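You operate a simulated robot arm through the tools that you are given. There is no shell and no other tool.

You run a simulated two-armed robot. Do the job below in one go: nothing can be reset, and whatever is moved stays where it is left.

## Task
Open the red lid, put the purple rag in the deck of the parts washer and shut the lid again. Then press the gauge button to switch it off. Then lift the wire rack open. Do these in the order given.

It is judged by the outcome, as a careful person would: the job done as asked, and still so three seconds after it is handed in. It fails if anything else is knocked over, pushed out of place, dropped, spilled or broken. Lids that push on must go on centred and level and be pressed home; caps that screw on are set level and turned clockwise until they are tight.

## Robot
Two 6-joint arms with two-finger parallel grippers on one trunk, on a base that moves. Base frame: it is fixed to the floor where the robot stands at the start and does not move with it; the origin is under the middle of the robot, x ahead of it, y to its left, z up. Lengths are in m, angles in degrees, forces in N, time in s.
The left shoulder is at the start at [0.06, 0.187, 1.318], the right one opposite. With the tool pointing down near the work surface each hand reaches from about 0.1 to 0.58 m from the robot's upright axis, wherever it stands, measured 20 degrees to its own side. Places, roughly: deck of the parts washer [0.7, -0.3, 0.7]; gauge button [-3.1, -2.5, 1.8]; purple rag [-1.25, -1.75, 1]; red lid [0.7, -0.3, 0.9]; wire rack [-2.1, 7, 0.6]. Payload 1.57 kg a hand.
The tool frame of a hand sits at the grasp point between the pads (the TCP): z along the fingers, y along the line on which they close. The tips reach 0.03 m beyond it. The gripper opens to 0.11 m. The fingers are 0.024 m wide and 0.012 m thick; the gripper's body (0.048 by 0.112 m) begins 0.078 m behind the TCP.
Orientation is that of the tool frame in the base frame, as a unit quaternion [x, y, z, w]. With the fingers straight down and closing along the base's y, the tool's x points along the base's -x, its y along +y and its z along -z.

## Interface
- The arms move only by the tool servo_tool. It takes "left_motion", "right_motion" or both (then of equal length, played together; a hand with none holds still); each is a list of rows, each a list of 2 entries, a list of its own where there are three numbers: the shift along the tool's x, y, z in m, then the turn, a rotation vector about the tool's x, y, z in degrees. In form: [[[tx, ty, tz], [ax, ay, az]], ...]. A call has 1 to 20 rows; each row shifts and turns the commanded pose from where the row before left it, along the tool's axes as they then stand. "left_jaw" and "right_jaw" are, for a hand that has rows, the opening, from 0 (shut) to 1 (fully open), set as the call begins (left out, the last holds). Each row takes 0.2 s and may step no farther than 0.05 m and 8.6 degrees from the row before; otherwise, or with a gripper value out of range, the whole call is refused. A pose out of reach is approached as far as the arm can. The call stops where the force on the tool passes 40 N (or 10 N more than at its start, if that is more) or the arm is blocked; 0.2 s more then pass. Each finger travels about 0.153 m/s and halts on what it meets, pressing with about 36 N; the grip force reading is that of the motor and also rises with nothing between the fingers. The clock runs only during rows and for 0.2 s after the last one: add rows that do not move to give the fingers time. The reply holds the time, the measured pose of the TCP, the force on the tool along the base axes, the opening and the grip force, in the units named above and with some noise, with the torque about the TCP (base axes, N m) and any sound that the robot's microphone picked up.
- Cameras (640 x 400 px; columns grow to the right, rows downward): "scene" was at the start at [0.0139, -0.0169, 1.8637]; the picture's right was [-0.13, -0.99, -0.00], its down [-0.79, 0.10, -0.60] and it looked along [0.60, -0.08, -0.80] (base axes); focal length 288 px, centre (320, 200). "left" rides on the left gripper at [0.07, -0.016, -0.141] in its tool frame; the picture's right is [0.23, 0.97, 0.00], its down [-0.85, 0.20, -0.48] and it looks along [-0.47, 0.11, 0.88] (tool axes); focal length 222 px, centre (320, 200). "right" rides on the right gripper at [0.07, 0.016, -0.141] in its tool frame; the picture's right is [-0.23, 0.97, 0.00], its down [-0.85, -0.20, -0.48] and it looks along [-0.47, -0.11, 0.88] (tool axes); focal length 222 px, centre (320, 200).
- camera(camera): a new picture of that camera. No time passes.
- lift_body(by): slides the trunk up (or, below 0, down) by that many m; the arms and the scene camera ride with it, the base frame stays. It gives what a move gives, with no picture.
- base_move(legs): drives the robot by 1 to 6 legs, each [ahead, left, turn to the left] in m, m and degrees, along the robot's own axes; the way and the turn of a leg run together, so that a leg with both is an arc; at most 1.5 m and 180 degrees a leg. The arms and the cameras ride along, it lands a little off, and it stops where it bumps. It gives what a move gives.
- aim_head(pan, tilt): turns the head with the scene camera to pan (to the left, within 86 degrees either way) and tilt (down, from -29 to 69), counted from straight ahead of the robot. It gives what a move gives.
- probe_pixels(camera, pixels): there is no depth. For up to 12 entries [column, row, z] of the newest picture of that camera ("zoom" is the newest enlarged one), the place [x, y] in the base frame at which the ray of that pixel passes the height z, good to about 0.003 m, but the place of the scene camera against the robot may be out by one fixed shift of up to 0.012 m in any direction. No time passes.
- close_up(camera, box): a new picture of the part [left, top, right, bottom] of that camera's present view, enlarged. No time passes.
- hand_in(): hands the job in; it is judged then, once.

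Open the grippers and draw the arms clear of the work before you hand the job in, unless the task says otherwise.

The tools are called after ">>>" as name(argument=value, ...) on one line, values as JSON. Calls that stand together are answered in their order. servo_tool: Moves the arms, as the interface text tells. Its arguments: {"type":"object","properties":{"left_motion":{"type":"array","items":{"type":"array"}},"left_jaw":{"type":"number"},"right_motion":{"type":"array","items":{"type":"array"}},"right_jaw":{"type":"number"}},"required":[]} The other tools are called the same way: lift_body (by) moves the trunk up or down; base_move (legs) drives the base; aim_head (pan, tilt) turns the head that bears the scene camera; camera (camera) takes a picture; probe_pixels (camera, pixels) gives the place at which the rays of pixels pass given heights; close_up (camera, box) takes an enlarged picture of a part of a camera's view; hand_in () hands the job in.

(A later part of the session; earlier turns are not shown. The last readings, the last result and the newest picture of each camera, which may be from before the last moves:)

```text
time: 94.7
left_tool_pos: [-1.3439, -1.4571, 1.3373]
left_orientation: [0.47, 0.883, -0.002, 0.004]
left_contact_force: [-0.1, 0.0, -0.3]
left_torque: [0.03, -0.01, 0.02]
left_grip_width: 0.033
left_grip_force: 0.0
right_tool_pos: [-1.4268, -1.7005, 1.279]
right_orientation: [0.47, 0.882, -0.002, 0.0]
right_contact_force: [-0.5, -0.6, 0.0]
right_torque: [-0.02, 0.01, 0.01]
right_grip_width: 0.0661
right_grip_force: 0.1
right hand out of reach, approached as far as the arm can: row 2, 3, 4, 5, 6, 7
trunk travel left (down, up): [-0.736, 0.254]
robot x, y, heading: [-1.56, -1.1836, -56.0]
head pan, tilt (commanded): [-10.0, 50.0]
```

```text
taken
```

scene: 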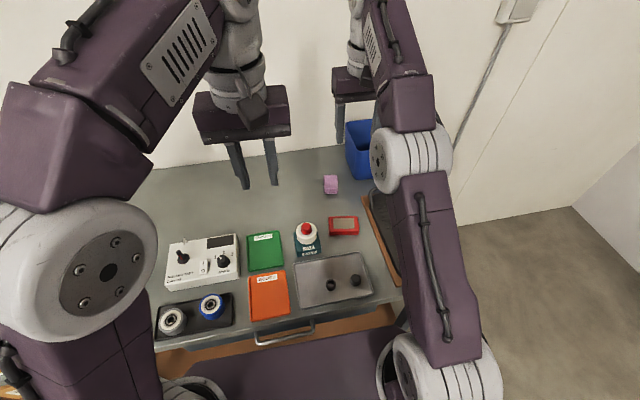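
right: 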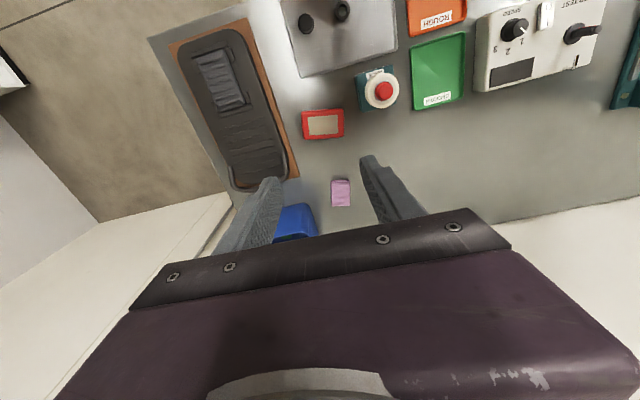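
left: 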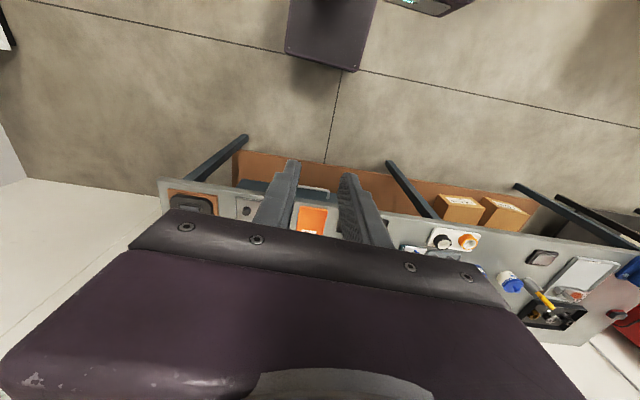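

The tool-down reach limit shows at this height. I lower the trunk another 0.06 m, tilt the right hand 15° forward, and move toward a point above the rag.

>>> lift_body(by=-0.06)

>>> servo_tool(right_motion=[[[0, 0, 0], [0, -7.5, 0]], [[0, 0, 0], [0, -7.5, 0]], [[-0.0265, 0, 0.04], [0, 0, 0]], [[-0.0265, 0, 0.04], [0, 0, 0]], [[-0.0265, 0, 0.04], [0, 0, 0]], [[-0.0265, 0, 0.04], [0, 0, 0]]])

>>> camera(camera="right")

>>> camera(camera="scene")

```text
time: 95.7
left_tool_pos: [-1.3455, -1.457, 1.2768]
left_orientation: [0.471, 0.882, -0.003, 0.006]
left_contact_force: [-0.1, -1.0, -0.6]
left_torque: [-0.01, 0.02, -0.03]
left_grip_width: 0.0328
left_grip_force: 0.2
right_tool_pos: [-1.4278, -1.7004, 1.218]
right_orientation: [0.47, 0.883, -0.003, 0.002]
right_contact_force: [0.1, -0.5, 0.4]
right_torque: [0.01, 0.01, 0.01]
right_grip_width: 0.0659
right_grip_force: 0.1
trunk travel left (down, up): [-0.676, 0.314]
robot x, y, heading: [-1.5588, -1.1871, -56.0]
head pan, tilt (commanded): [-10.0, 50.0]
```

```text
time: 97.1
left_tool_pos: [-1.3439, -1.4597, 1.277]
left_orientation: [0.47, 0.883, -0.001, 0.004]
left_contact_force: [0.4, -0.4, 0.3]
left_torque: [0.06, 0.03, 0.0]
left_grip_width: 0.0329
left_grip_force: 0.0
right_tool_pos: [-1.3529, -1.8123, 1.0871]
right_orientation: [0.467, 0.875, -0.062, 0.115]
right_contact_force: [-0.7, -0.1, -0.4]
right_torque: [0.02, -0.03, 0.01]
right_grip_width: 0.066
right_grip_force: 0.0
right hand out of reach, approached as far as the arm can: row 6
trunk travel left (down, up): [-0.676, 0.314]
robot x, y, heading: [-1.5631, -1.1849, -55.9]
head pan, tilt (commanded): [-10.0, 50.0]
```

```text
taken
```

right: 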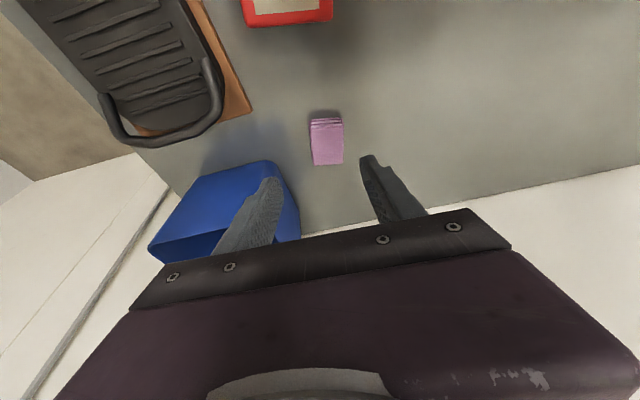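

```text
taken
```

scene: 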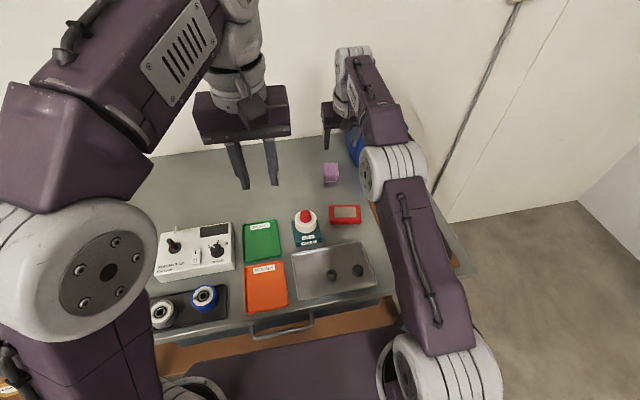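

The rag is at (327,140) in the hand camera, slightly toward the left finger; the bin is right of the right finger. I probe its place at table heights from this nearer view.

>>> probe_pixels(camera="right", pixels=[[327, 142, 0.9], [327, 142, 0.92], [327, 142, 0.94], [312, 140, 0.92], [343, 140, 0.92], [327, 122, 0.92], [329, 164, 0.92], [270, 162, 0.9], [270, 162, 1.0], [300, 235, 0.9]])

>>> close_up(camera="right", box=[230, 90, 430, 240])

>>> probe_pixels(camera="scene", pixels=[[331, 173, 0.9], [331, 173, 0.94], [331, 185, 0.9]])

```text
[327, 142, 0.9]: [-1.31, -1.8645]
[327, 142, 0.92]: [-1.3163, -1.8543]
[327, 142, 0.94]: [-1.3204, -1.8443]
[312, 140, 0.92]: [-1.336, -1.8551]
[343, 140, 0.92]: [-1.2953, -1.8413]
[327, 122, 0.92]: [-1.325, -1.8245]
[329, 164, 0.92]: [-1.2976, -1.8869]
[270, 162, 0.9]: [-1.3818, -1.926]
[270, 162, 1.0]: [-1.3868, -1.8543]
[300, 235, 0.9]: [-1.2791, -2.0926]
```

```text
2.67 times, centred on (330, 165) of right
```

zoom: 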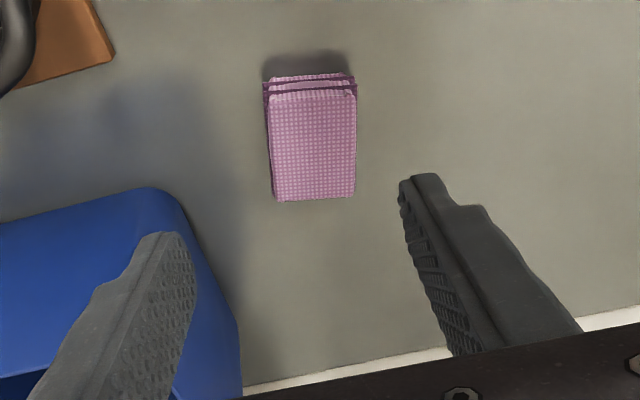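

```text
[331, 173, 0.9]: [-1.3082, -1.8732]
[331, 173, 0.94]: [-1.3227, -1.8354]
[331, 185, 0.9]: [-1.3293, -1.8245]
```

The rag spans about u −2.11…−2.153, v −0.757…−0.825. To stay clear of the blue bin I shift the hand 0.02 m to the left, open wider, and descend to about z 0.96 first.

>>> servo_tool(right_motion=[[[0, 0.022, 0], [0, 0, 0]], [[-0.004, 0, 0.033], [0, 0, 0]], [[-0.004, 0, 0.033], [0, 0, 0]], [[-0.004, 0, 0.033], [0, 0, 0]], [[-0.004, 0, 0.033], [0, 0, 0]]], right_jaw=0.84)

>>> camera(camera="right")

>>> close_up(camera="scene", box=[270, 100, 430, 240])

```text
time: 98.3
left_tool_pos: [-1.3451, -1.4582, 1.2762]
left_orientation: [0.47, 0.882, -0.002, 0.005]
left_contact_force: [0.4, -0.6, -0.8]
left_torque: [0.03, 0.01, 0.02]
left_grip_width: 0.0329
left_grip_force: 0.1
right_tool_pos: [-1.3236, -1.8223, 0.962]
right_orientation: [0.466, 0.875, -0.064, 0.115]
right_contact_force: [0.4, 0.0, 0.0]
right_torque: [0.0, 0.01, -0.03]
right_grip_width: 0.0923
right_grip_force: 0.0
right hand out of reach, approached as far as the arm can: row 3, 4, 5
trunk travel left (down, up): [-0.676, 0.314]
robot x, y, heading: [-1.556, -1.1839, -55.9]
head pan, tilt (commanded): [-10.0, 50.0]
```

```text
taken
```

right: 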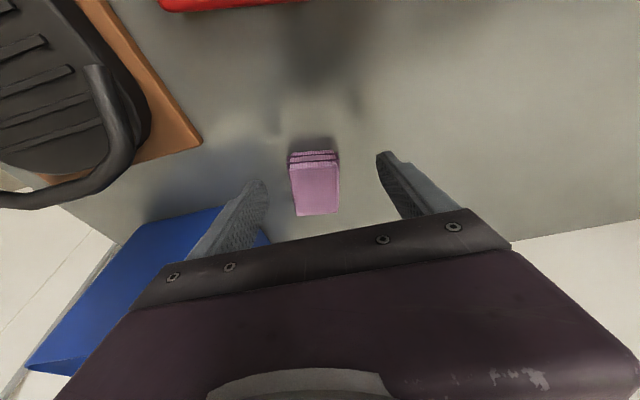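

```text
2.86 times, centred on (350, 170) of scene
```

zoom: 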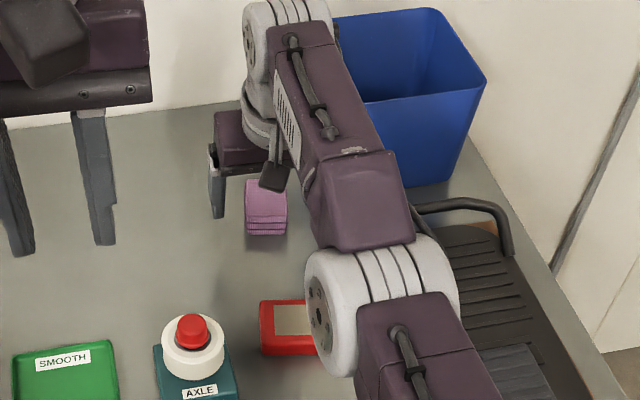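

The hand reached its limit slightly short (v≈-0.760, z 0.962). I probe the rag again from this closer view.

>>> probe_pixels(camera="right", pixels=[[316, 188, 0.9], [316, 188, 0.92], [314, 163, 0.92], [318, 214, 0.92], [291, 188, 0.92], [340, 186, 0.92], [314, 150, 0.9]])

>>> close_up(camera="right", box=[230, 100, 430, 240])

```text
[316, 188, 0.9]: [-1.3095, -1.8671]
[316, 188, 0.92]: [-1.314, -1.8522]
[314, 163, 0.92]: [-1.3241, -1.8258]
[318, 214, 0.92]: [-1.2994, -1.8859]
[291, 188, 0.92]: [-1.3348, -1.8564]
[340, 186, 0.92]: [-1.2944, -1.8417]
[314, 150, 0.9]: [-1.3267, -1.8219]
```

```text
2.86 times, centred on (330, 170) of right
```

zoom: 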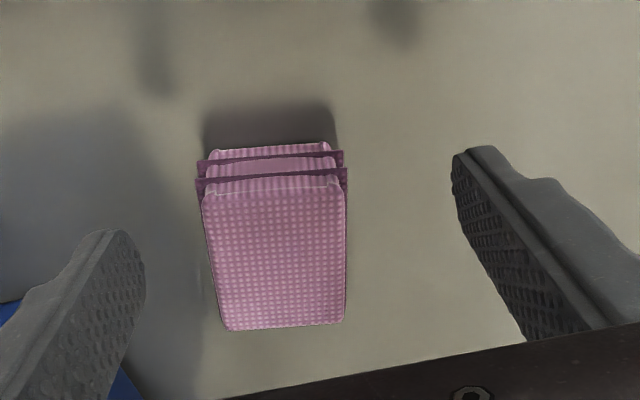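

The rag's top face is centred near v=-0.794, so I nudge the base forward 0.02 m, then descend gently.

>>> base_move(legs=[[0.02, 0, 0]])

>>> servo_tool(right_motion=[[[0.002, 0, 0.01], [0, 0, 0]], [[0.002, 0, 0.008], [0, 0, 0]]])

>>> close_up(camera="right", box=[230, 100, 430, 240])

```text
time: 99.1
left_tool_pos: [-1.3367, -1.4697, 1.2795]
left_orientation: [0.471, 0.882, -0.004, 0.007]
left_contact_force: [-0.6, 0.8, 0.4]
left_torque: [-0.04, -0.01, -0.01]
left_grip_width: 0.0332
left_grip_force: 0.1
right_tool_pos: [-1.3151, -1.8348, 0.9647]
right_orientation: [0.466, 0.875, -0.064, 0.116]
right_contact_force: [-0.8, 1.1, 0.0]
right_torque: [-0.02, -0.04, -0.01]
right_grip_width: 0.0923
right_grip_force: 0.0
trunk travel left (down, up): [-0.676, 0.314]
robot x, y, heading: [-1.5492, -1.2014, -56.1]
head pan, tilt (commanded): [-10.0, 50.0]
```

```text
time: 99.7
left_tool_pos: [-1.3343, -1.4719, 1.2787]
left_orientation: [0.47, 0.882, -0.003, 0.005]
left_contact_force: [0.5, -0.5, 0.3]
left_torque: [0.01, -0.03, 0.0]
left_grip_width: 0.033
left_grip_force: 0.0
right_tool_pos: [-1.3137, -1.8375, 0.9435]
right_orientation: [0.467, 0.875, -0.063, 0.116]
right_contact_force: [-0.3, -0.1, 0.0]
right_torque: [-0.03, 0.01, 0.01]
right_grip_width: 0.0928
right_grip_force: 0.1
trunk travel left (down, up): [-0.676, 0.314]
robot x, y, heading: [-1.5457, -1.1986, -55.9]
head pan, tilt (commanded): [-10.0, 50.0]
```

```text
2.86 times, centred on (330, 170) of right
```

zoom: 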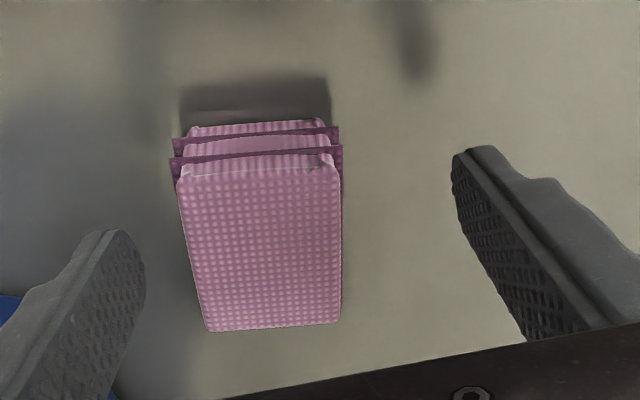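

No contact yet at z 0.9435. I descend in small steps, watching the force.

>>> servo_tool(right_motion=[[[0.0015, 0, 0.006], [0, 0, 0]], [[0, 0, 0], [0, 0, 0]]])

>>> servo_tool(right_motion=[[[0.001, 0, 0.004], [0, 0, 0]], [[0, 0, 0], [0, 0, 0]]])

>>> close_up(camera="right", box=[230, 100, 430, 240])

```text
time: 100.3
left_tool_pos: [-1.3335, -1.475, 1.2772]
left_orientation: [0.471, 0.882, -0.002, 0.006]
left_contact_force: [0.2, 0.3, 0.1]
left_torque: [-0.01, 0.02, 0.03]
left_grip_width: 0.0329
left_grip_force: 0.1
right_tool_pos: [-1.3132, -1.839, 0.9386]
right_orientation: [0.467, 0.874, -0.063, 0.114]
right_contact_force: [-0.8, 0.2, 0.1]
right_torque: [0.0, 0.01, 0.02]
right_grip_width: 0.0922
right_grip_force: 0.1
trunk travel left (down, up): [-0.676, 0.314]
robot x, y, heading: [-1.5509, -1.1989, -56.2]
head pan, tilt (commanded): [-10.0, 50.0]
```

```text
time: 100.9
left_tool_pos: [-1.3328, -1.473, 1.277]
left_orientation: [0.471, 0.882, -0.004, 0.005]
left_contact_force: [0.3, -0.2, 0.5]
left_torque: [0.03, 0.02, 0.03]
left_grip_width: 0.0331
left_grip_force: 0.0
right_tool_pos: [-1.3127, -1.8384, 0.9344]
right_orientation: [0.466, 0.875, -0.062, 0.113]
right_contact_force: [-0.1, 0.4, -0.1]
right_torque: [0.02, -0.03, 0.03]
right_grip_width: 0.0921
right_grip_force: 0.1
trunk travel left (down, up): [-0.676, 0.314]
robot x, y, heading: [-1.5513, -1.2048, -56.0]
head pan, tilt (commanded): [-10.0, 50.0]
```

```text
2.86 times, centred on (330, 170) of right
```

zoom: 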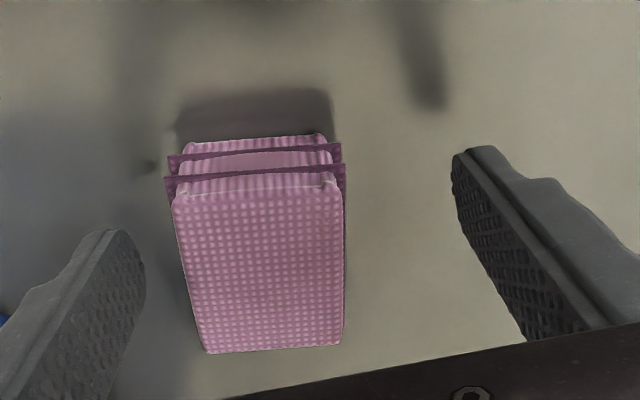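

Finger shadows show the tips are still a centimetre or so above the bench. I go down a few more millimetres.

>>> servo_tool(right_motion=[[[0.0015, 0, 0.006], [0, 0, 0]], [[0, 0, 0], [0, 0, 0]]])

>>> servo_tool(right_motion=[[[0.001, 0, 0.004], [0, 0, 0]], [[0, 0, 0], [0, 0, 0]]])

>>> close_up(camera="right", box=[230, 100, 430, 240])

```text
time: 101.5
left_tool_pos: [-1.3336, -1.4745, 1.2776]
left_orientation: [0.47, 0.882, -0.003, 0.006]
left_contact_force: [0.4, 0.0, 0.2]
left_torque: [-0.01, 0.02, 0.02]
left_grip_width: 0.0328
left_grip_force: 0.0
right_tool_pos: [-1.3134, -1.8386, 0.9283]
right_orientation: [0.466, 0.875, -0.062, 0.114]
right_contact_force: [-0.3, 0.5, -0.2]
right_torque: [-0.02, 0.0, -0.01]
right_grip_width: 0.0924
right_grip_force: 0.1
trunk travel left (down, up): [-0.676, 0.314]
robot x, y, heading: [-1.5469, -1.1999, -56.2]
head pan, tilt (commanded): [-10.0, 50.0]
```

```text
time: 102.1
left_tool_pos: [-1.3338, -1.4739, 1.2777]
left_orientation: [0.47, 0.883, -0.003, 0.006]
left_contact_force: [0.3, 0.6, -0.3]
left_torque: [0.02, -0.03, 0.0]
left_grip_width: 0.0328
left_grip_force: 0.0
right_tool_pos: [-1.3137, -1.8384, 0.9231]
right_orientation: [0.467, 0.875, -0.062, 0.114]
right_contact_force: [-0.1, -0.2, -0.2]
right_torque: [-0.01, 0.01, 0.03]
right_grip_width: 0.0926
right_grip_force: 0.2
trunk travel left (down, up): [-0.676, 0.314]
robot x, y, heading: [-1.5457, -1.204, -55.9]
head pan, tilt (commanded): [-10.0, 50.0]
```

```text
2.86 times, centred on (330, 170) of right
```

zoom: 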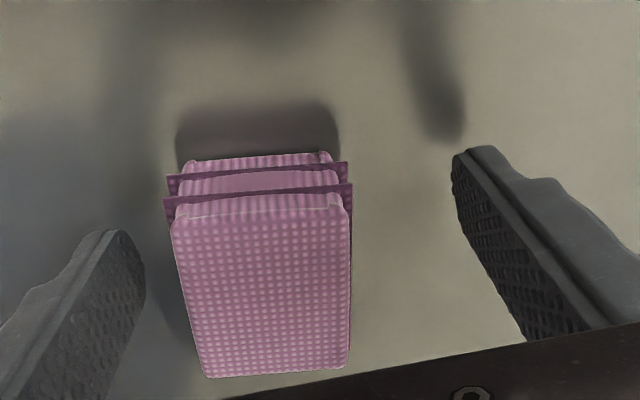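

The tip shadow nearly meets the finger, so the tips are a few mm above the bench. I close in stages on the rag.

>>> servo_tool(right_motion=[[[0, 0, 0], [0, 0, 0]], [[0, 0, 0], [0, 0, 0]]], right_jaw=0.6)

>>> servo_tool(right_motion=[[[0, 0, 0], [0, 0, 0]], [[0, 0, 0], [0, 0, 0]]], right_jaw=0.45)

>>> servo_tool(right_motion=[[[0, 0, 0], [0, 0, 0]], [[0, 0, 0], [0, 0, 0]], [[0, 0, 0], [0, 0, 0]], [[0, 0, 0], [0, 0, 0]]], right_jaw=0)

>>> close_up(camera="right", box=[230, 100, 430, 240])

```text
time: 102.7
left_tool_pos: [-1.3337, -1.4748, 1.2762]
left_orientation: [0.471, 0.882, -0.004, 0.006]
left_contact_force: [-0.6, 0.0, -1.1]
left_torque: [0.03, -0.03, -0.02]
left_grip_width: 0.033
left_grip_force: 0.1
right_tool_pos: [-1.3122, -1.8392, 0.924]
right_orientation: [0.466, 0.875, -0.062, 0.114]
right_contact_force: [-0.6, -0.1, -0.3]
right_torque: [-0.03, -0.01, -0.02]
right_grip_width: 0.0661
right_grip_force: 0.1
trunk travel left (down, up): [-0.676, 0.314]
robot x, y, heading: [-1.5453, -1.2031, -56.0]
head pan, tilt (commanded): [-10.0, 50.0]
```

```text
time: 103.3
left_tool_pos: [-1.3342, -1.4736, 1.2775]
left_orientation: [0.47, 0.883, -0.003, 0.006]
left_contact_force: [1.0, 0.5, -0.3]
left_torque: [-0.04, 0.0, -0.01]
left_grip_width: 0.0326
left_grip_force: 0.1
right_tool_pos: [-1.3137, -1.8391, 0.9235]
right_orientation: [0.467, 0.875, -0.063, 0.114]
right_contact_force: [0.6, 0.3, 0.0]
right_torque: [-0.01, 0.0, -0.02]
right_grip_width: 0.0534
right_grip_force: 36.1
trunk travel left (down, up): [-0.676, 0.314]
robot x, y, heading: [-1.5492, -1.2048, -55.7]
head pan, tilt (commanded): [-10.0, 50.0]
```

```text
time: 104.3
left_tool_pos: [-1.3326, -1.4742, 1.2778]
left_orientation: [0.47, 0.883, -0.003, 0.006]
left_contact_force: [-0.4, -0.1, 0.0]
left_torque: [0.03, 0.02, -0.03]
left_grip_width: 0.0331
left_grip_force: 0.0
right_tool_pos: [-1.3129, -1.8389, 0.9227]
right_orientation: [0.466, 0.875, -0.063, 0.114]
right_contact_force: [0.5, -0.2, 0.6]
right_torque: [0.01, 0.01, -0.01]
right_grip_width: 0.0529
right_grip_force: 36.3
trunk travel left (down, up): [-0.676, 0.314]
robot x, y, heading: [-1.5486, -1.1972, -56.0]
head pan, tilt (commanded): [-10.0, 50.0]
```

```text
2.86 times, centred on (330, 170) of right
```

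zoom: 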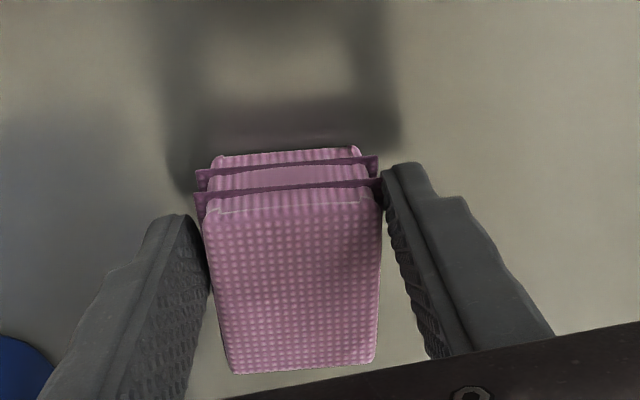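

The rag is gripped at width 0.053 with 36 N. I raise the trunk 0.08 m to lift it and check.

>>> lift_body(by=0.08)

>>> camera(camera="right")

>>> camera(camera="scene")

```text
time: 105.4
left_tool_pos: [-1.3336, -1.4738, 1.3567]
left_orientation: [0.471, 0.882, -0.002, 0.006]
left_contact_force: [-0.9, -0.4, 0.3]
left_torque: [-0.02, -0.01, 0.01]
left_grip_width: 0.033
left_grip_force: 0.1
right_tool_pos: [-1.3129, -1.8397, 1.0027]
right_orientation: [0.467, 0.875, -0.063, 0.113]
right_contact_force: [0.6, 0.4, -0.4]
right_torque: [0.01, 0.0, 0.04]
right_grip_width: 0.0524
right_grip_force: 35.6
trunk travel left (down, up): [-0.756, 0.234]
robot x, y, heading: [-1.5506, -1.1977, -56.1]
head pan, tilt (commanded): [-10.0, 50.0]
```

```text
taken
```

right: 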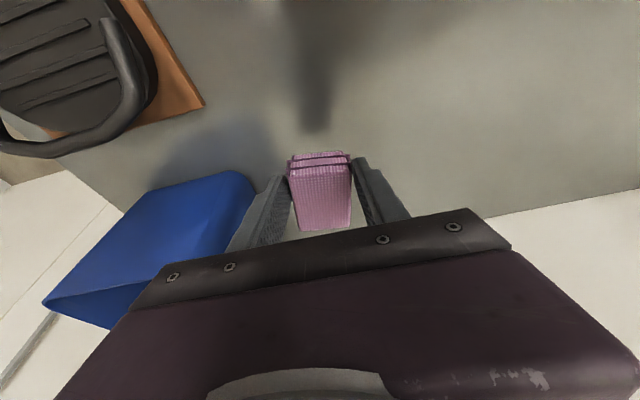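

```text
taken
```

scene: 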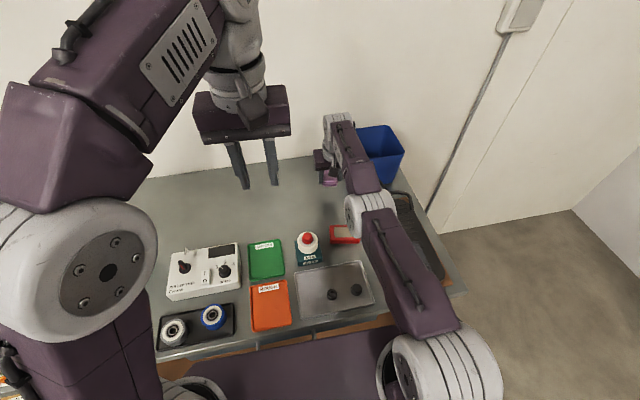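

The rag is held clear of the bench. I raise the trunk further and back the robot away from the bench, then retract the right hand.

>>> lift_body(by=0.2)

>>> base_move(legs=[[-0.38, 0, 0]])

>>> servo_tool(right_motion=[[[0.0483, 0, -0.0129], [0, 0, 0]], [[0.0483, 0, -0.0129], [0, 0, 0]], [[0.0483, 0, -0.0129], [0, 0, 0]], [[0.0483, 0, -0.0129], [0, 0, 0]], [[0.0483, 0, -0.0129], [0, 0, 0]]])

>>> camera(camera="right")

>>> camera(camera="scene")

```text
time: 107.6
left_tool_pos: [-1.3339, -1.4752, 1.5577]
left_orientation: [0.471, 0.882, -0.004, 0.005]
left_contact_force: [0.9, -0.2, 0.1]
left_torque: [-0.01, 0.03, 0.0]
left_grip_width: 0.0331
left_grip_force: 0.1
right_tool_pos: [-1.3122, -1.8397, 1.2024]
right_orientation: [0.466, 0.875, -0.063, 0.114]
right_contact_force: [0.5, 1.8, -1.0]
right_torque: [0.02, 0.01, 0.02]
right_grip_width: 0.0515
right_grip_force: 35.9
trunk travel left (down, up): [-0.956, 0.034]
robot x, y, heading: [-1.5469, -1.2025, -56.1]
head pan, tilt (commanded): [-10.0, 50.0]
```

```text
time: 110.0
left_tool_pos: [-1.549, -1.1573, 1.5561]
left_orientation: [0.476, 0.879, -0.001, 0.004]
left_contact_force: [0.9, 0.0, -1.2]
left_torque: [0.04, 0.05, -0.01]
left_grip_width: 0.0329
left_grip_force: 0.2
right_tool_pos: [-1.5334, -1.5225, 1.2022]
right_orientation: [0.47, 0.873, -0.062, 0.112]
right_contact_force: [-0.2, -0.2, 0.1]
right_torque: [0.0, 0.05, 0.0]
right_grip_width: 0.0508
right_grip_force: 36.3
trunk travel left (down, up): [-0.956, 0.034]
robot x, y, heading: [-1.7614, -0.8808, -56.8]
head pan, tilt (commanded): [-10.0, 50.0]
```

```text
time: 111.2
left_tool_pos: [-1.5497, -1.1546, 1.5577]
left_orientation: [0.476, 0.88, -0.003, 0.004]
left_contact_force: [0.5, 0.6, 0.1]
left_torque: [0.01, 0.0, -0.01]
left_grip_width: 0.0329
left_grip_force: 0.1
right_tool_pos: [-1.5336, -1.5202, 1.2038]
right_orientation: [0.47, 0.873, -0.064, 0.114]
right_contact_force: [-0.3, 0.0, -1.2]
right_torque: [-0.01, 0.0, 0.01]
right_grip_width: 0.0507
right_grip_force: 35.7
right hand out of reach, approached as far as the arm can: row 1, 2, 3, 4, 5
trunk travel left (down, up): [-0.956, 0.034]
robot x, y, heading: [-1.7637, -0.8758, -56.7]
head pan, tilt (commanded): [-10.0, 50.0]
```

```text
taken
```

right: 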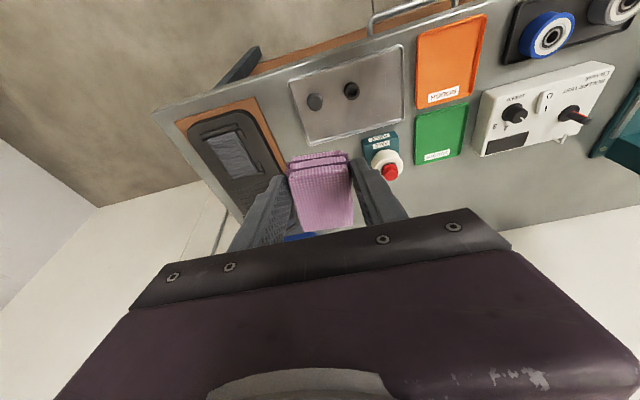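

```text
taken
```

scene: 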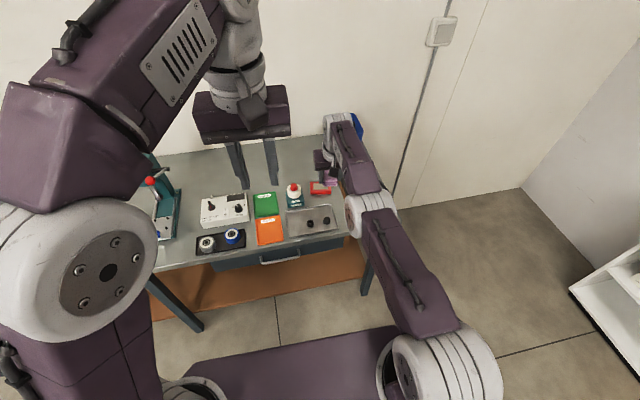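

The straight pull-back found the arm stuck at full stretch. I try combining a small pitch change with an upward/backward motion to unlock it.

>>> servo_tool(right_motion=[[[0, 0, -0.03], [0, 3, 0]], [[0.02, 0, -0.03], [0, 3, 0]], [[0.03, 0, -0.02], [0, 3, 0]], [[0.03, 0, -0.02], [0, 3, 0]], [[0.03, 0, -0.02], [0, 3, 0]]])

```text
time: 112.5
left_tool_pos: [-1.551, -1.1546, 1.5575]
left_orientation: [0.476, 0.88, -0.004, 0.005]
left_contact_force: [0.1, -0.4, -0.3]
left_torque: [0.02, -0.01, -0.01]
left_grip_width: 0.033
left_grip_force: 0.0
right_tool_pos: [-1.5734, -1.454, 1.3118]
right_orientation: [0.476, 0.879, -0.005, 0.005]
right_contact_force: [-0.9, -0.3, 0.2]
right_torque: [-0.01, -0.01, 0.02]
right_grip_width: 0.0504
right_grip_force: 36.4
right hand out of reach, approached as far as the arm can: row 1, 2, 3, 4, 5
trunk travel left (down, up): [-0.956, 0.034]
robot x, y, heading: [-1.7602, -0.8777, -56.6]
head pan, tilt (commanded): [-10.0, 50.0]
```

It moved. Now I pull the hand back further.

>>> servo_tool(right_motion=[[[0.03, 0, -0.01], [0, 0, 0]], [[0.03, 0, -0.01], [0, 0, 0]], [[0.03, 0, 0], [0, 0, 0]], [[0.03, 0, 0], [0, 0, 0]]])

>>> aim_head(pan=80, tilt=35)

>>> camera(camera="scene")

```text
time: 113.5
left_tool_pos: [-1.5507, -1.1537, 1.5575]
left_orientation: [0.476, 0.879, -0.003, 0.005]
left_contact_force: [0.4, -0.7, 0.0]
left_torque: [-0.02, 0.01, 0.0]
left_grip_width: 0.0332
left_grip_force: 0.0
right_tool_pos: [-1.5756, -1.4482, 1.3238]
right_orientation: [0.476, 0.879, 0.0, -0.004]
right_contact_force: [0.5, -0.5, -0.2]
right_torque: [0.0, -0.02, 0.0]
right_grip_width: 0.0498
right_grip_force: 35.8
right hand out of reach, approached as far as the arm can: row 1, 2, 3, 4
trunk travel left (down, up): [-0.956, 0.034]
robot x, y, heading: [-1.7643, -0.8822, -56.7]
head pan, tilt (commanded): [-10.0, 50.0]
```

```text
time: 115.1
left_tool_pos: [-1.5516, -1.1544, 1.5579]
left_orientation: [0.475, 0.88, -0.003, 0.005]
left_contact_force: [-0.2, 0.2, 0.7]
left_torque: [0.02, 0.02, 0.02]
left_grip_width: 0.0329
left_grip_force: 0.0
right_tool_pos: [-1.5753, -1.4466, 1.3247]
right_orientation: [0.476, 0.879, 0.0, -0.002]
right_contact_force: [0.7, -0.5, -0.6]
right_torque: [-0.02, 0.04, -0.01]
right_grip_width: 0.0493
right_grip_force: 36.5
trunk travel left (down, up): [-0.956, 0.034]
robot x, y, heading: [-1.7612, -0.8771, -56.6]
head pan, tilt (commanded): [80.0, 35.0]
```

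```text
taken
```

scene: 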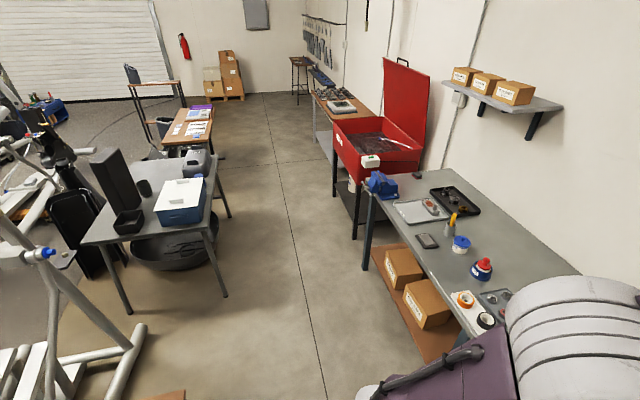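

The lid is still open in the distance. The right arm is near full stretch; I try smaller combined steps to bend its elbow before driving.

>>> servo_tool(right_motion=[[[0.01, 0, 0.03], [0, 0, 0]], [[0.01, 0, 0.03], [0, 0, 0]], [[0.02, 0, 0.02], [0, 0, 0]]])

>>> servo_tool(right_motion=[[[0.02, 0, -0.03], [0, 0, 0]], [[0.02, 0, -0.03], [0, 0, 0]], [[0.02, 0, -0.03], [0, 0, 0]], [[0.02, 0, -0.03], [0, 0, 0]]])

```text
time: 115.9
left_tool_pos: [-1.5507, -1.154, 1.5571]
left_orientation: [0.476, 0.88, -0.002, 0.005]
left_contact_force: [0.0, 0.4, -0.1]
left_torque: [-0.01, 0.05, -0.01]
left_grip_width: 0.0327
left_grip_force: 0.0
right_tool_pos: [-1.5676, -1.4553, 1.2786]
right_orientation: [0.475, 0.88, -0.001, -0.002]
right_contact_force: [-0.3, 0.8, -0.2]
right_torque: [0.03, 0.0, 0.01]
right_grip_width: 0.0493
right_grip_force: 36.0
right hand out of reach, approached as far as the arm can: row 1, 2, 3
trunk travel left (down, up): [-0.956, 0.034]
robot x, y, heading: [-1.7608, -0.8801, -56.6]
head pan, tilt (commanded): [80.0, 35.0]
```

```text
time: 116.9
left_tool_pos: [-1.5511, -1.1544, 1.557]
left_orientation: [0.476, 0.879, -0.003, 0.006]
left_contact_force: [-0.4, 0.1, 0.2]
left_torque: [0.03, -0.03, -0.02]
left_grip_width: 0.033
left_grip_force: 0.0
right_tool_pos: [-1.5777, -1.4367, 1.3594]
right_orientation: [0.475, 0.88, -0.001, -0.002]
right_contact_force: [-0.5, 0.1, -0.3]
right_torque: [0.02, 0.02, 0.0]
right_grip_width: 0.049
right_grip_force: 36.2
right hand out of reach, approached as far as the arm can: row 1, 2, 3, 4
trunk travel left (down, up): [-0.956, 0.034]
robot x, y, heading: [-1.7617, -0.8791, -56.7]
head pan, tilt (commanded): [80.0, 35.0]
```

Still sliding along its reach sphere. I look at the right arm's actual posture.

>>> aim_head(pan=-25, tilt=40)

>>> camera(camera="scene")

```text
time: 118.7
left_tool_pos: [-1.55, -1.1541, 1.558]
left_orientation: [0.475, 0.88, -0.003, 0.006]
left_contact_force: [-0.2, 0.1, 0.2]
left_torque: [0.01, -0.01, 0.01]
left_grip_width: 0.033
left_grip_force: 0.2
right_tool_pos: [-1.5778, -1.4354, 1.359]
right_orientation: [0.476, 0.88, -0.001, -0.003]
right_contact_force: [0.4, -0.4, -0.4]
right_torque: [0.0, -0.01, -0.02]
right_grip_width: 0.0487
right_grip_force: 35.6
trunk travel left (down, up): [-0.956, 0.034]
robot x, y, heading: [-1.7608, -0.8784, -56.8]
head pan, tilt (commanded): [-25.0, 40.0]
```

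```text
taken
```

scene: 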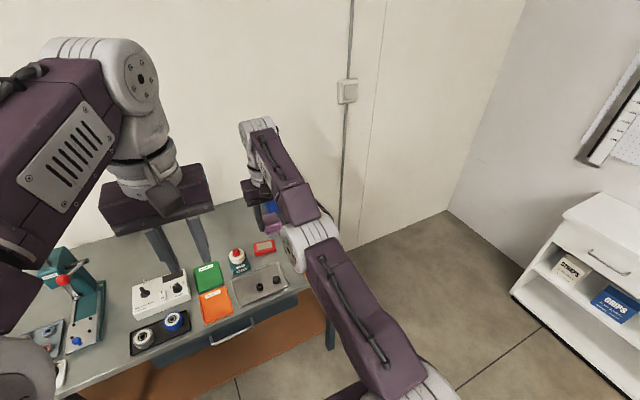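

The arm looks fully straight. I try first stretching slightly outward and down (to favour the proper elbow bend), then inward and down.

>>> servo_tool(right_motion=[[[-0.02, 0, 0.045], [0, 0, 0]], [[-0.02, 0, 0.045], [0, 0, 0]], [[0, 0, 0.045], [0, 4, 0]], [[0, 0, 0.045], [0, 4, 0]]])

>>> servo_tool(right_motion=[[[0.03, 0, 0.03], [0, 4, 0]], [[0.03, 0, 0.03], [0, 4, 0]], [[0.03, 0, 0.03], [0, 4, 0]]])

```text
time: 119.7
left_tool_pos: [-1.5512, -1.1548, 1.5568]
left_orientation: [0.476, 0.88, -0.003, 0.005]
left_contact_force: [-0.4, 0.4, 0.2]
left_torque: [0.01, 0.0, 0.0]
left_grip_width: 0.0329
left_grip_force: 0.0
right_tool_pos: [-1.5834, -1.4344, 1.1795]
right_orientation: [0.474, 0.877, 0.033, -0.064]
right_contact_force: [1.4, -0.3, -0.6]
right_torque: [0.02, 0.02, -0.02]
right_grip_width: 0.0487
right_grip_force: 36.0
right hand out of reach, approached as far as the arm can: row 1, 2, 3, 4
trunk travel left (down, up): [-0.956, 0.034]
robot x, y, heading: [-1.7598, -0.8774, -56.5]
head pan, tilt (commanded): [-25.0, 40.0]
```

```text
time: 120.5
left_tool_pos: [-1.5511, -1.1541, 1.5574]
left_orientation: [0.475, 0.88, -0.003, 0.005]
left_contact_force: [0.7, 0.0, -0.8]
left_torque: [0.02, 0.0, 0.0]
left_grip_width: 0.0328
left_grip_force: 0.1
right_tool_pos: [-1.6073, -1.3918, 1.1217]
right_orientation: [0.47, 0.866, 0.08, -0.151]
right_contact_force: [0.2, -0.2, -0.5]
right_torque: [0.01, 0.02, -0.01]
right_grip_width: 0.0488
right_grip_force: 36.2
right hand out of reach, approached as far as the arm can: row 1, 2, 3
trunk travel left (down, up): [-0.956, 0.034]
robot x, y, heading: [-1.7615, -0.8801, -56.7]
head pan, tilt (commanded): [-25.0, 40.0]
```

The wrist is now measurably inside the full-stretch sphere, so the elbow has bent. I continue inward, restoring the tilt.

>>> servo_tool(right_motion=[[[0.03, 0, 0], [0, 0, 0]], [[0.03, 0, 0], [0, 0, 0]], [[0.03, 0, 0], [0, -4, 0]], [[0.03, 0, 0], [0, -4, 0]]])

```text
time: 121.5
left_tool_pos: [-1.5514, -1.1528, 1.5577]
left_orientation: [0.476, 0.879, -0.003, 0.006]
left_contact_force: [-0.7, -0.2, -0.4]
left_torque: [-0.04, -0.02, -0.04]
left_grip_width: 0.0331
left_grip_force: 0.1
right_tool_pos: [-1.6851, -1.2734, 1.1572]
right_orientation: [0.473, 0.875, 0.048, -0.092]
right_contact_force: [-0.9, 0.1, 0.1]
right_torque: [0.0, -0.01, 0.02]
right_grip_width: 0.0487
right_grip_force: 35.7
trunk travel left (down, up): [-0.956, 0.034]
robot x, y, heading: [-1.7629, -0.8765, -56.7]
head pan, tilt (commanded): [-25.0, 40.0]
```

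The right arm is free again (TCP 0.375 m ahead). I level the tool and raise it slightly, then check the rag.

>>> servo_tool(right_motion=[[[0, 0, -0.03], [0, -6, 0]], [[0, 0, -0.03], [0, -5.9, 0]], [[0, 0, -0.03], [0, 0, 0]]])

>>> camera(camera="right")

```text
time: 122.3
left_tool_pos: [-1.5509, -1.1517, 1.5574]
left_orientation: [0.476, 0.88, -0.003, 0.006]
left_contact_force: [-0.3, 0.2, -0.7]
left_torque: [-0.02, 0.01, -0.01]
left_grip_width: 0.033
left_grip_force: 0.1
right_tool_pos: [-1.6779, -1.2804, 1.2463]
right_orientation: [0.476, 0.88, -0.001, -0.001]
right_contact_force: [-0.3, -0.5, -0.4]
right_torque: [0.0, 0.01, -0.01]
right_grip_width: 0.0486
right_grip_force: 35.9
trunk travel left (down, up): [-0.956, 0.034]
robot x, y, heading: [-1.7608, -0.8793, -56.7]
head pan, tilt (commanded): [-25.0, 40.0]
```

```text
taken
```

right: 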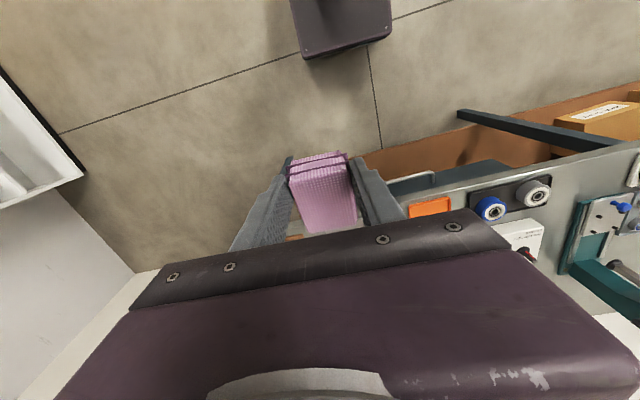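

The rag is securely held. I drive back along the corridor to the washer and turn to face it.

>>> base_move(legs=[[0, 0, 91], [1.15, 0, 0], [1.15, 0, 0]])

>>> base_move(legs=[[0, 0, -90]])

>>> aim_head(pan=0, tilt=50)

>>> camera(camera="scene")

```text
time: 137.4
left_tool_pos: [0.4046, 0.6136, 1.5572]
left_orientation: [-0.293, 0.956, 0.002, 0.006]
left_contact_force: [-0.5, -0.9, -0.6]
left_torque: [-0.05, 0.0, 0.04]
left_grip_width: 0.0329
left_grip_force: 0.0
right_tool_pos: [0.5346, 0.4885, 1.2461]
right_orientation: [-0.293, 0.956, -0.002, -0.001]
right_contact_force: [0.0, 0.0, -0.5]
right_torque: [0.02, -0.02, 0.05]
right_grip_width: 0.0489
right_grip_force: 35.9
trunk travel left (down, up): [-0.956, 0.034]
robot x, y, heading: [0.133, 0.3955, 34.2]
head pan, tilt (commanded): [-25.0, 40.0]
```

```text
time: 141.6
left_tool_pos: [0.3524, 0.13, 1.5575]
left_orientation: [0.463, 0.886, -0.004, 0.005]
left_contact_force: [-0.2, -0.3, -0.9]
left_torque: [0.03, 0.0, -0.01]
left_grip_width: 0.0332
left_grip_force: 0.1
right_tool_pos: [0.2285, -0.0023, 1.2446]
right_orientation: [0.464, 0.886, -0.001, -0.002]
right_contact_force: [-0.1, 0.5, -0.3]
right_torque: [0.03, 0.01, 0.03]
right_grip_width: 0.0487
right_grip_force: 36.4
trunk travel left (down, up): [-0.956, 0.034]
robot x, y, heading: [0.1348, 0.401, -55.2]
head pan, tilt (commanded): [-25.0, 40.0]
```

```text
time: 142.5
left_tool_pos: [0.3534, 0.1278, 1.5579]
left_orientation: [0.464, 0.886, -0.003, 0.006]
left_contact_force: [0.4, 0.0, -0.1]
left_torque: [-0.02, 0.0, -0.02]
left_grip_width: 0.0329
left_grip_force: 0.0
right_tool_pos: [0.2283, -0.001, 1.2455]
right_orientation: [0.463, 0.886, -0.001, -0.002]
right_contact_force: [-0.3, 0.6, -0.7]
right_torque: [-0.01, -0.03, 0.0]
right_grip_width: 0.0489
right_grip_force: 35.7
trunk travel left (down, up): [-0.956, 0.034]
robot x, y, heading: [0.135, 0.3981, -54.9]
head pan, tilt (commanded): [0.0, 50.0]
```

```text
taken
```

scene: 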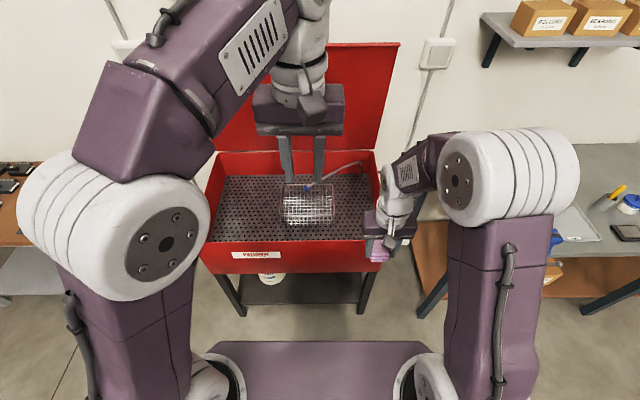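

I'm back in front of the washer; the lid is still open and the basket sits at about (308,205). I probe the deck's corners and the basket at deck height.

>>> probe_pixels(camera="scene", pixels=[[212, 240, 0.7], [372, 238, 0.7], [366, 178, 0.7], [228, 178, 0.7], [285, 224, 0.7], [333, 224, 0.7], [332, 205, 0.7], [283, 205, 0.7], [200, 248, 0.9], [388, 245, 0.9], [350, 215, 0.7]])

>>> close_up(camera="scene", box=[190, 130, 410, 290])

>>> camera(camera="right")

```text
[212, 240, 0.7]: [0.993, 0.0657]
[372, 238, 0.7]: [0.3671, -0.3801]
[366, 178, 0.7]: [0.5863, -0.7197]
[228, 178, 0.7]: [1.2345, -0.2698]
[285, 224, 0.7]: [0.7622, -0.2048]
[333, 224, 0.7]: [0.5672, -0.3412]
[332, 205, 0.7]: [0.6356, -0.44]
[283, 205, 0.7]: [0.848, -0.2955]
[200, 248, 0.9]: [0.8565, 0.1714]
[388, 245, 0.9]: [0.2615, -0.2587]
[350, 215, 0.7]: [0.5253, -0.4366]
```

```text
2.50 times, centred on (300, 210) of scene
```

zoom: 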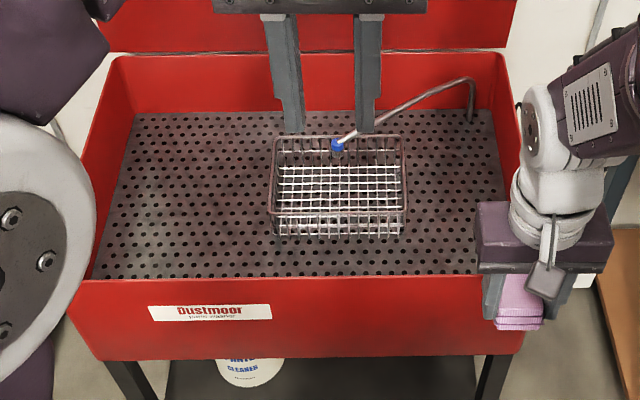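

```text
taken
```

right: 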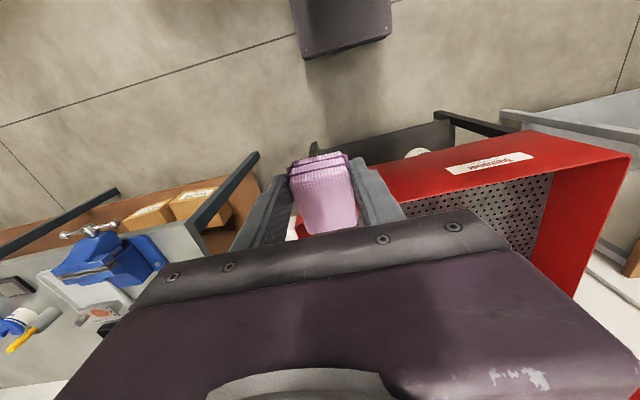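

The front strip of the deck between front wall and basket (basket front at v≈-0.60, u 0.28–0.51) is free at the right side. I drive 0.22 m forward and extend the right hand to v≈-0.48, u≈0.19.

>>> base_move(legs=[[0.22, 0, -0.6]])

>>> servo_tool(right_motion=[[[-0.04, 0, 0], [0, 0, 0]], [[-0.04, 0, 0], [0, 0, 0]], [[-0.045, 0, 0], [0, 0, 0]]])

>>> lift_body(by=-0.25)

>>> camera(camera="right")

>>> camera(camera="scene")

```text
time: 144.2
left_tool_pos: [0.472, -0.0511, 1.559]
left_orientation: [0.468, 0.884, -0.004, 0.007]
left_contact_force: [-0.3, -0.3, 0.5]
left_torque: [-0.02, -0.03, 0.0]
left_grip_width: 0.033
left_grip_force: 0.0
right_tool_pos: [0.3483, -0.1826, 1.2473]
right_orientation: [0.468, 0.883, -0.001, -0.001]
right_contact_force: [0.2, 0.8, 0.1]
right_torque: [-0.05, 0.02, 0.01]
right_grip_width: 0.049
right_grip_force: 35.7
trunk travel left (down, up): [-0.956, 0.034]
robot x, y, heading: [0.2615, 0.2145, -55.9]
head pan, tilt (commanded): [0.0, 50.0]
```

```text
time: 145.0
left_tool_pos: [0.4778, -0.0578, 1.5575]
left_orientation: [0.468, 0.884, -0.003, 0.004]
left_contact_force: [-0.3, -0.6, 0.9]
left_torque: [0.02, 0.05, 0.01]
left_grip_width: 0.0332
left_grip_force: 0.0
right_tool_pos: [0.4208, -0.2893, 1.2453]
right_orientation: [0.468, 0.884, 0.0, -0.004]
right_contact_force: [-0.5, 0.4, -1.1]
right_torque: [0.02, 0.02, -0.02]
right_grip_width: 0.0488
right_grip_force: 36.3
trunk travel left (down, up): [-0.956, 0.034]
robot x, y, heading: [0.2586, 0.2175, -55.7]
head pan, tilt (commanded): [0.0, 50.0]
```

```text
time: 147.6
left_tool_pos: [0.476, -0.0569, 1.3076]
left_orientation: [0.468, 0.884, -0.003, 0.005]
left_contact_force: [0.4, 0.2, -0.3]
left_torque: [0.01, -0.02, -0.05]
left_grip_width: 0.033
left_grip_force: 0.0
right_tool_pos: [0.4207, -0.2888, 0.9952]
right_orientation: [0.469, 0.883, 0.0, -0.002]
right_contact_force: [-0.3, 0.0, -0.8]
right_torque: [0.01, -0.01, 0.04]
right_grip_width: 0.0487
right_grip_force: 36.2
trunk travel left (down, up): [-0.706, 0.284]
robot x, y, heading: [0.2621, 0.2174, -55.8]
head pan, tilt (commanded): [0.0, 50.0]
```

```text
taken
```

right: 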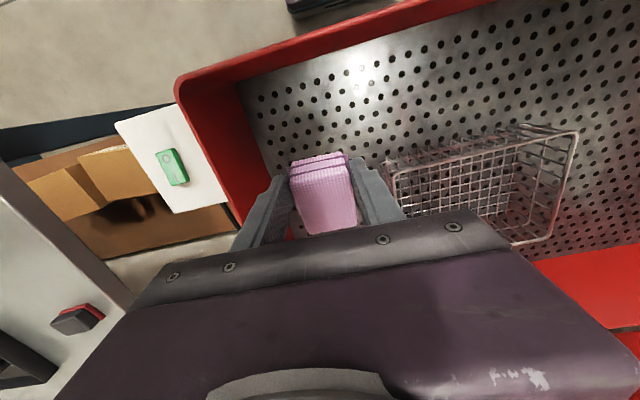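

```text
taken
```

scene: 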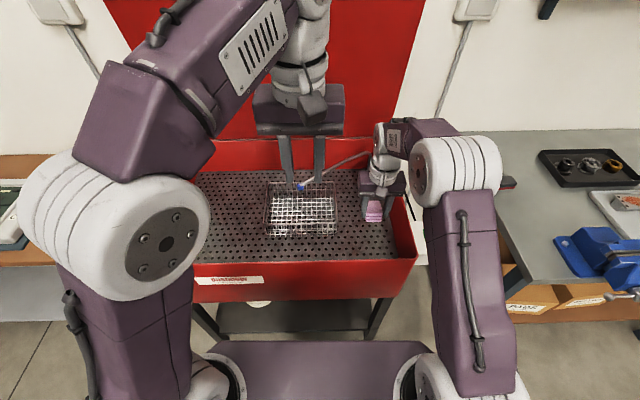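

The rag hangs inside the tank with clearance to both the right wall and the basket. I lower the hand toward the deck.

>>> servo_tool(right_motion=[[[0, -0.005, 0.04], [0, 0, 0]], [[0, 0, 0.04], [0, 0, 0]], [[0, 0, 0.04], [0, 0, 0]], [[0, 0, 0.04], [0, 0, 0]], [[0, 0, 0.04], [0, 0, 0]]])

>>> camera(camera="right")

>>> close_up(camera="scene", box=[240, 130, 460, 290])

```text
time: 148.8
left_tool_pos: [0.476, -0.0543, 1.3072]
left_orientation: [0.468, 0.884, -0.002, 0.006]
left_contact_force: [-0.2, 0.5, -0.3]
left_torque: [0.0, 0.0, 0.0]
left_grip_width: 0.0329
left_grip_force: 0.1
right_tool_pos: [0.4174, -0.2911, 0.7965]
right_orientation: [0.468, 0.884, -0.002, -0.001]
right_contact_force: [1.0, -0.6, 2.5]
right_torque: [-0.17, -0.12, -0.06]
right_grip_width: 0.0488
right_grip_force: 35.8
trunk travel left (down, up): [-0.706, 0.284]
robot x, y, heading: [0.2623, 0.2133, -56.0]
head pan, tilt (commanded): [0.0, 50.0]
```

```text
taken
```

right: 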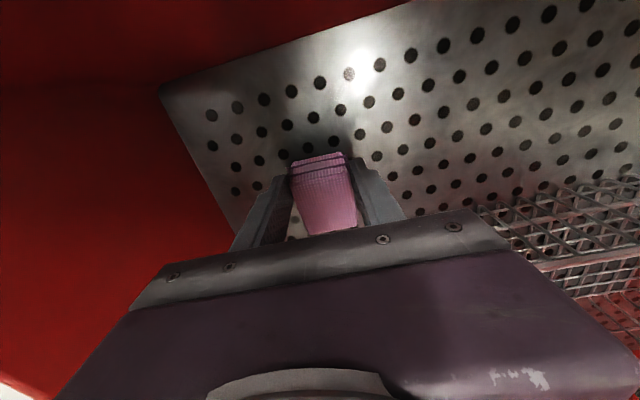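

```text
2.50 times, centred on (350, 210) of scene
```

zoom: 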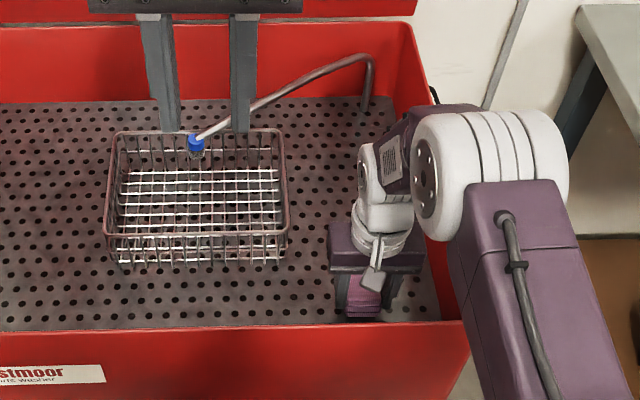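

A +2.5 N upward force appears at z 0.7965, suggesting the rag touches the deck. I lower 3 mm more to confirm.

>>> servo_tool(right_motion=[[[0, 0, 0.003], [0, 0, 0]], [[0, 0, 0], [0, 0, 0]]])

>>> close_up(camera="right", box=[220, 90, 440, 250])

```text
time: 149.4
left_tool_pos: [0.4734, -0.053, 1.3081]
left_orientation: [0.468, 0.884, -0.004, 0.006]
left_contact_force: [0.4, 1.1, -0.4]
left_torque: [-0.01, 0.0, -0.02]
left_grip_width: 0.033
left_grip_force: 0.0
right_tool_pos: [0.4149, -0.29, 0.7943]
right_orientation: [0.468, 0.884, -0.002, 0.0]
right_contact_force: [-3.0, -2.0, 23.4]
right_torque: [-1.06, -0.56, -0.19]
right_grip_width: 0.0488
right_grip_force: 36.1
trunk travel left (down, up): [-0.706, 0.284]
robot x, y, heading: [0.2593, 0.2186, -55.4]
head pan, tilt (commanded): [0.0, 50.0]
```

```text
2.50 times, centred on (330, 170) of right
```

zoom: 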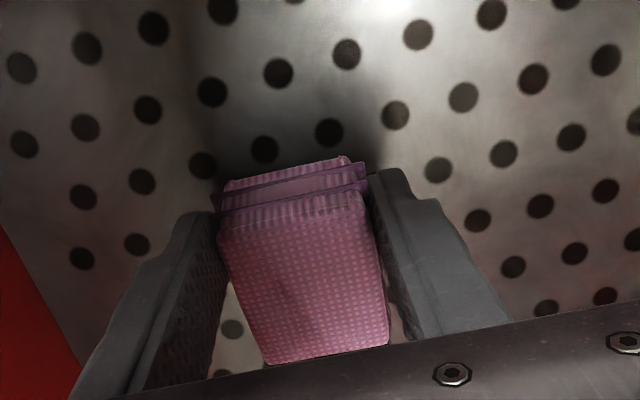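

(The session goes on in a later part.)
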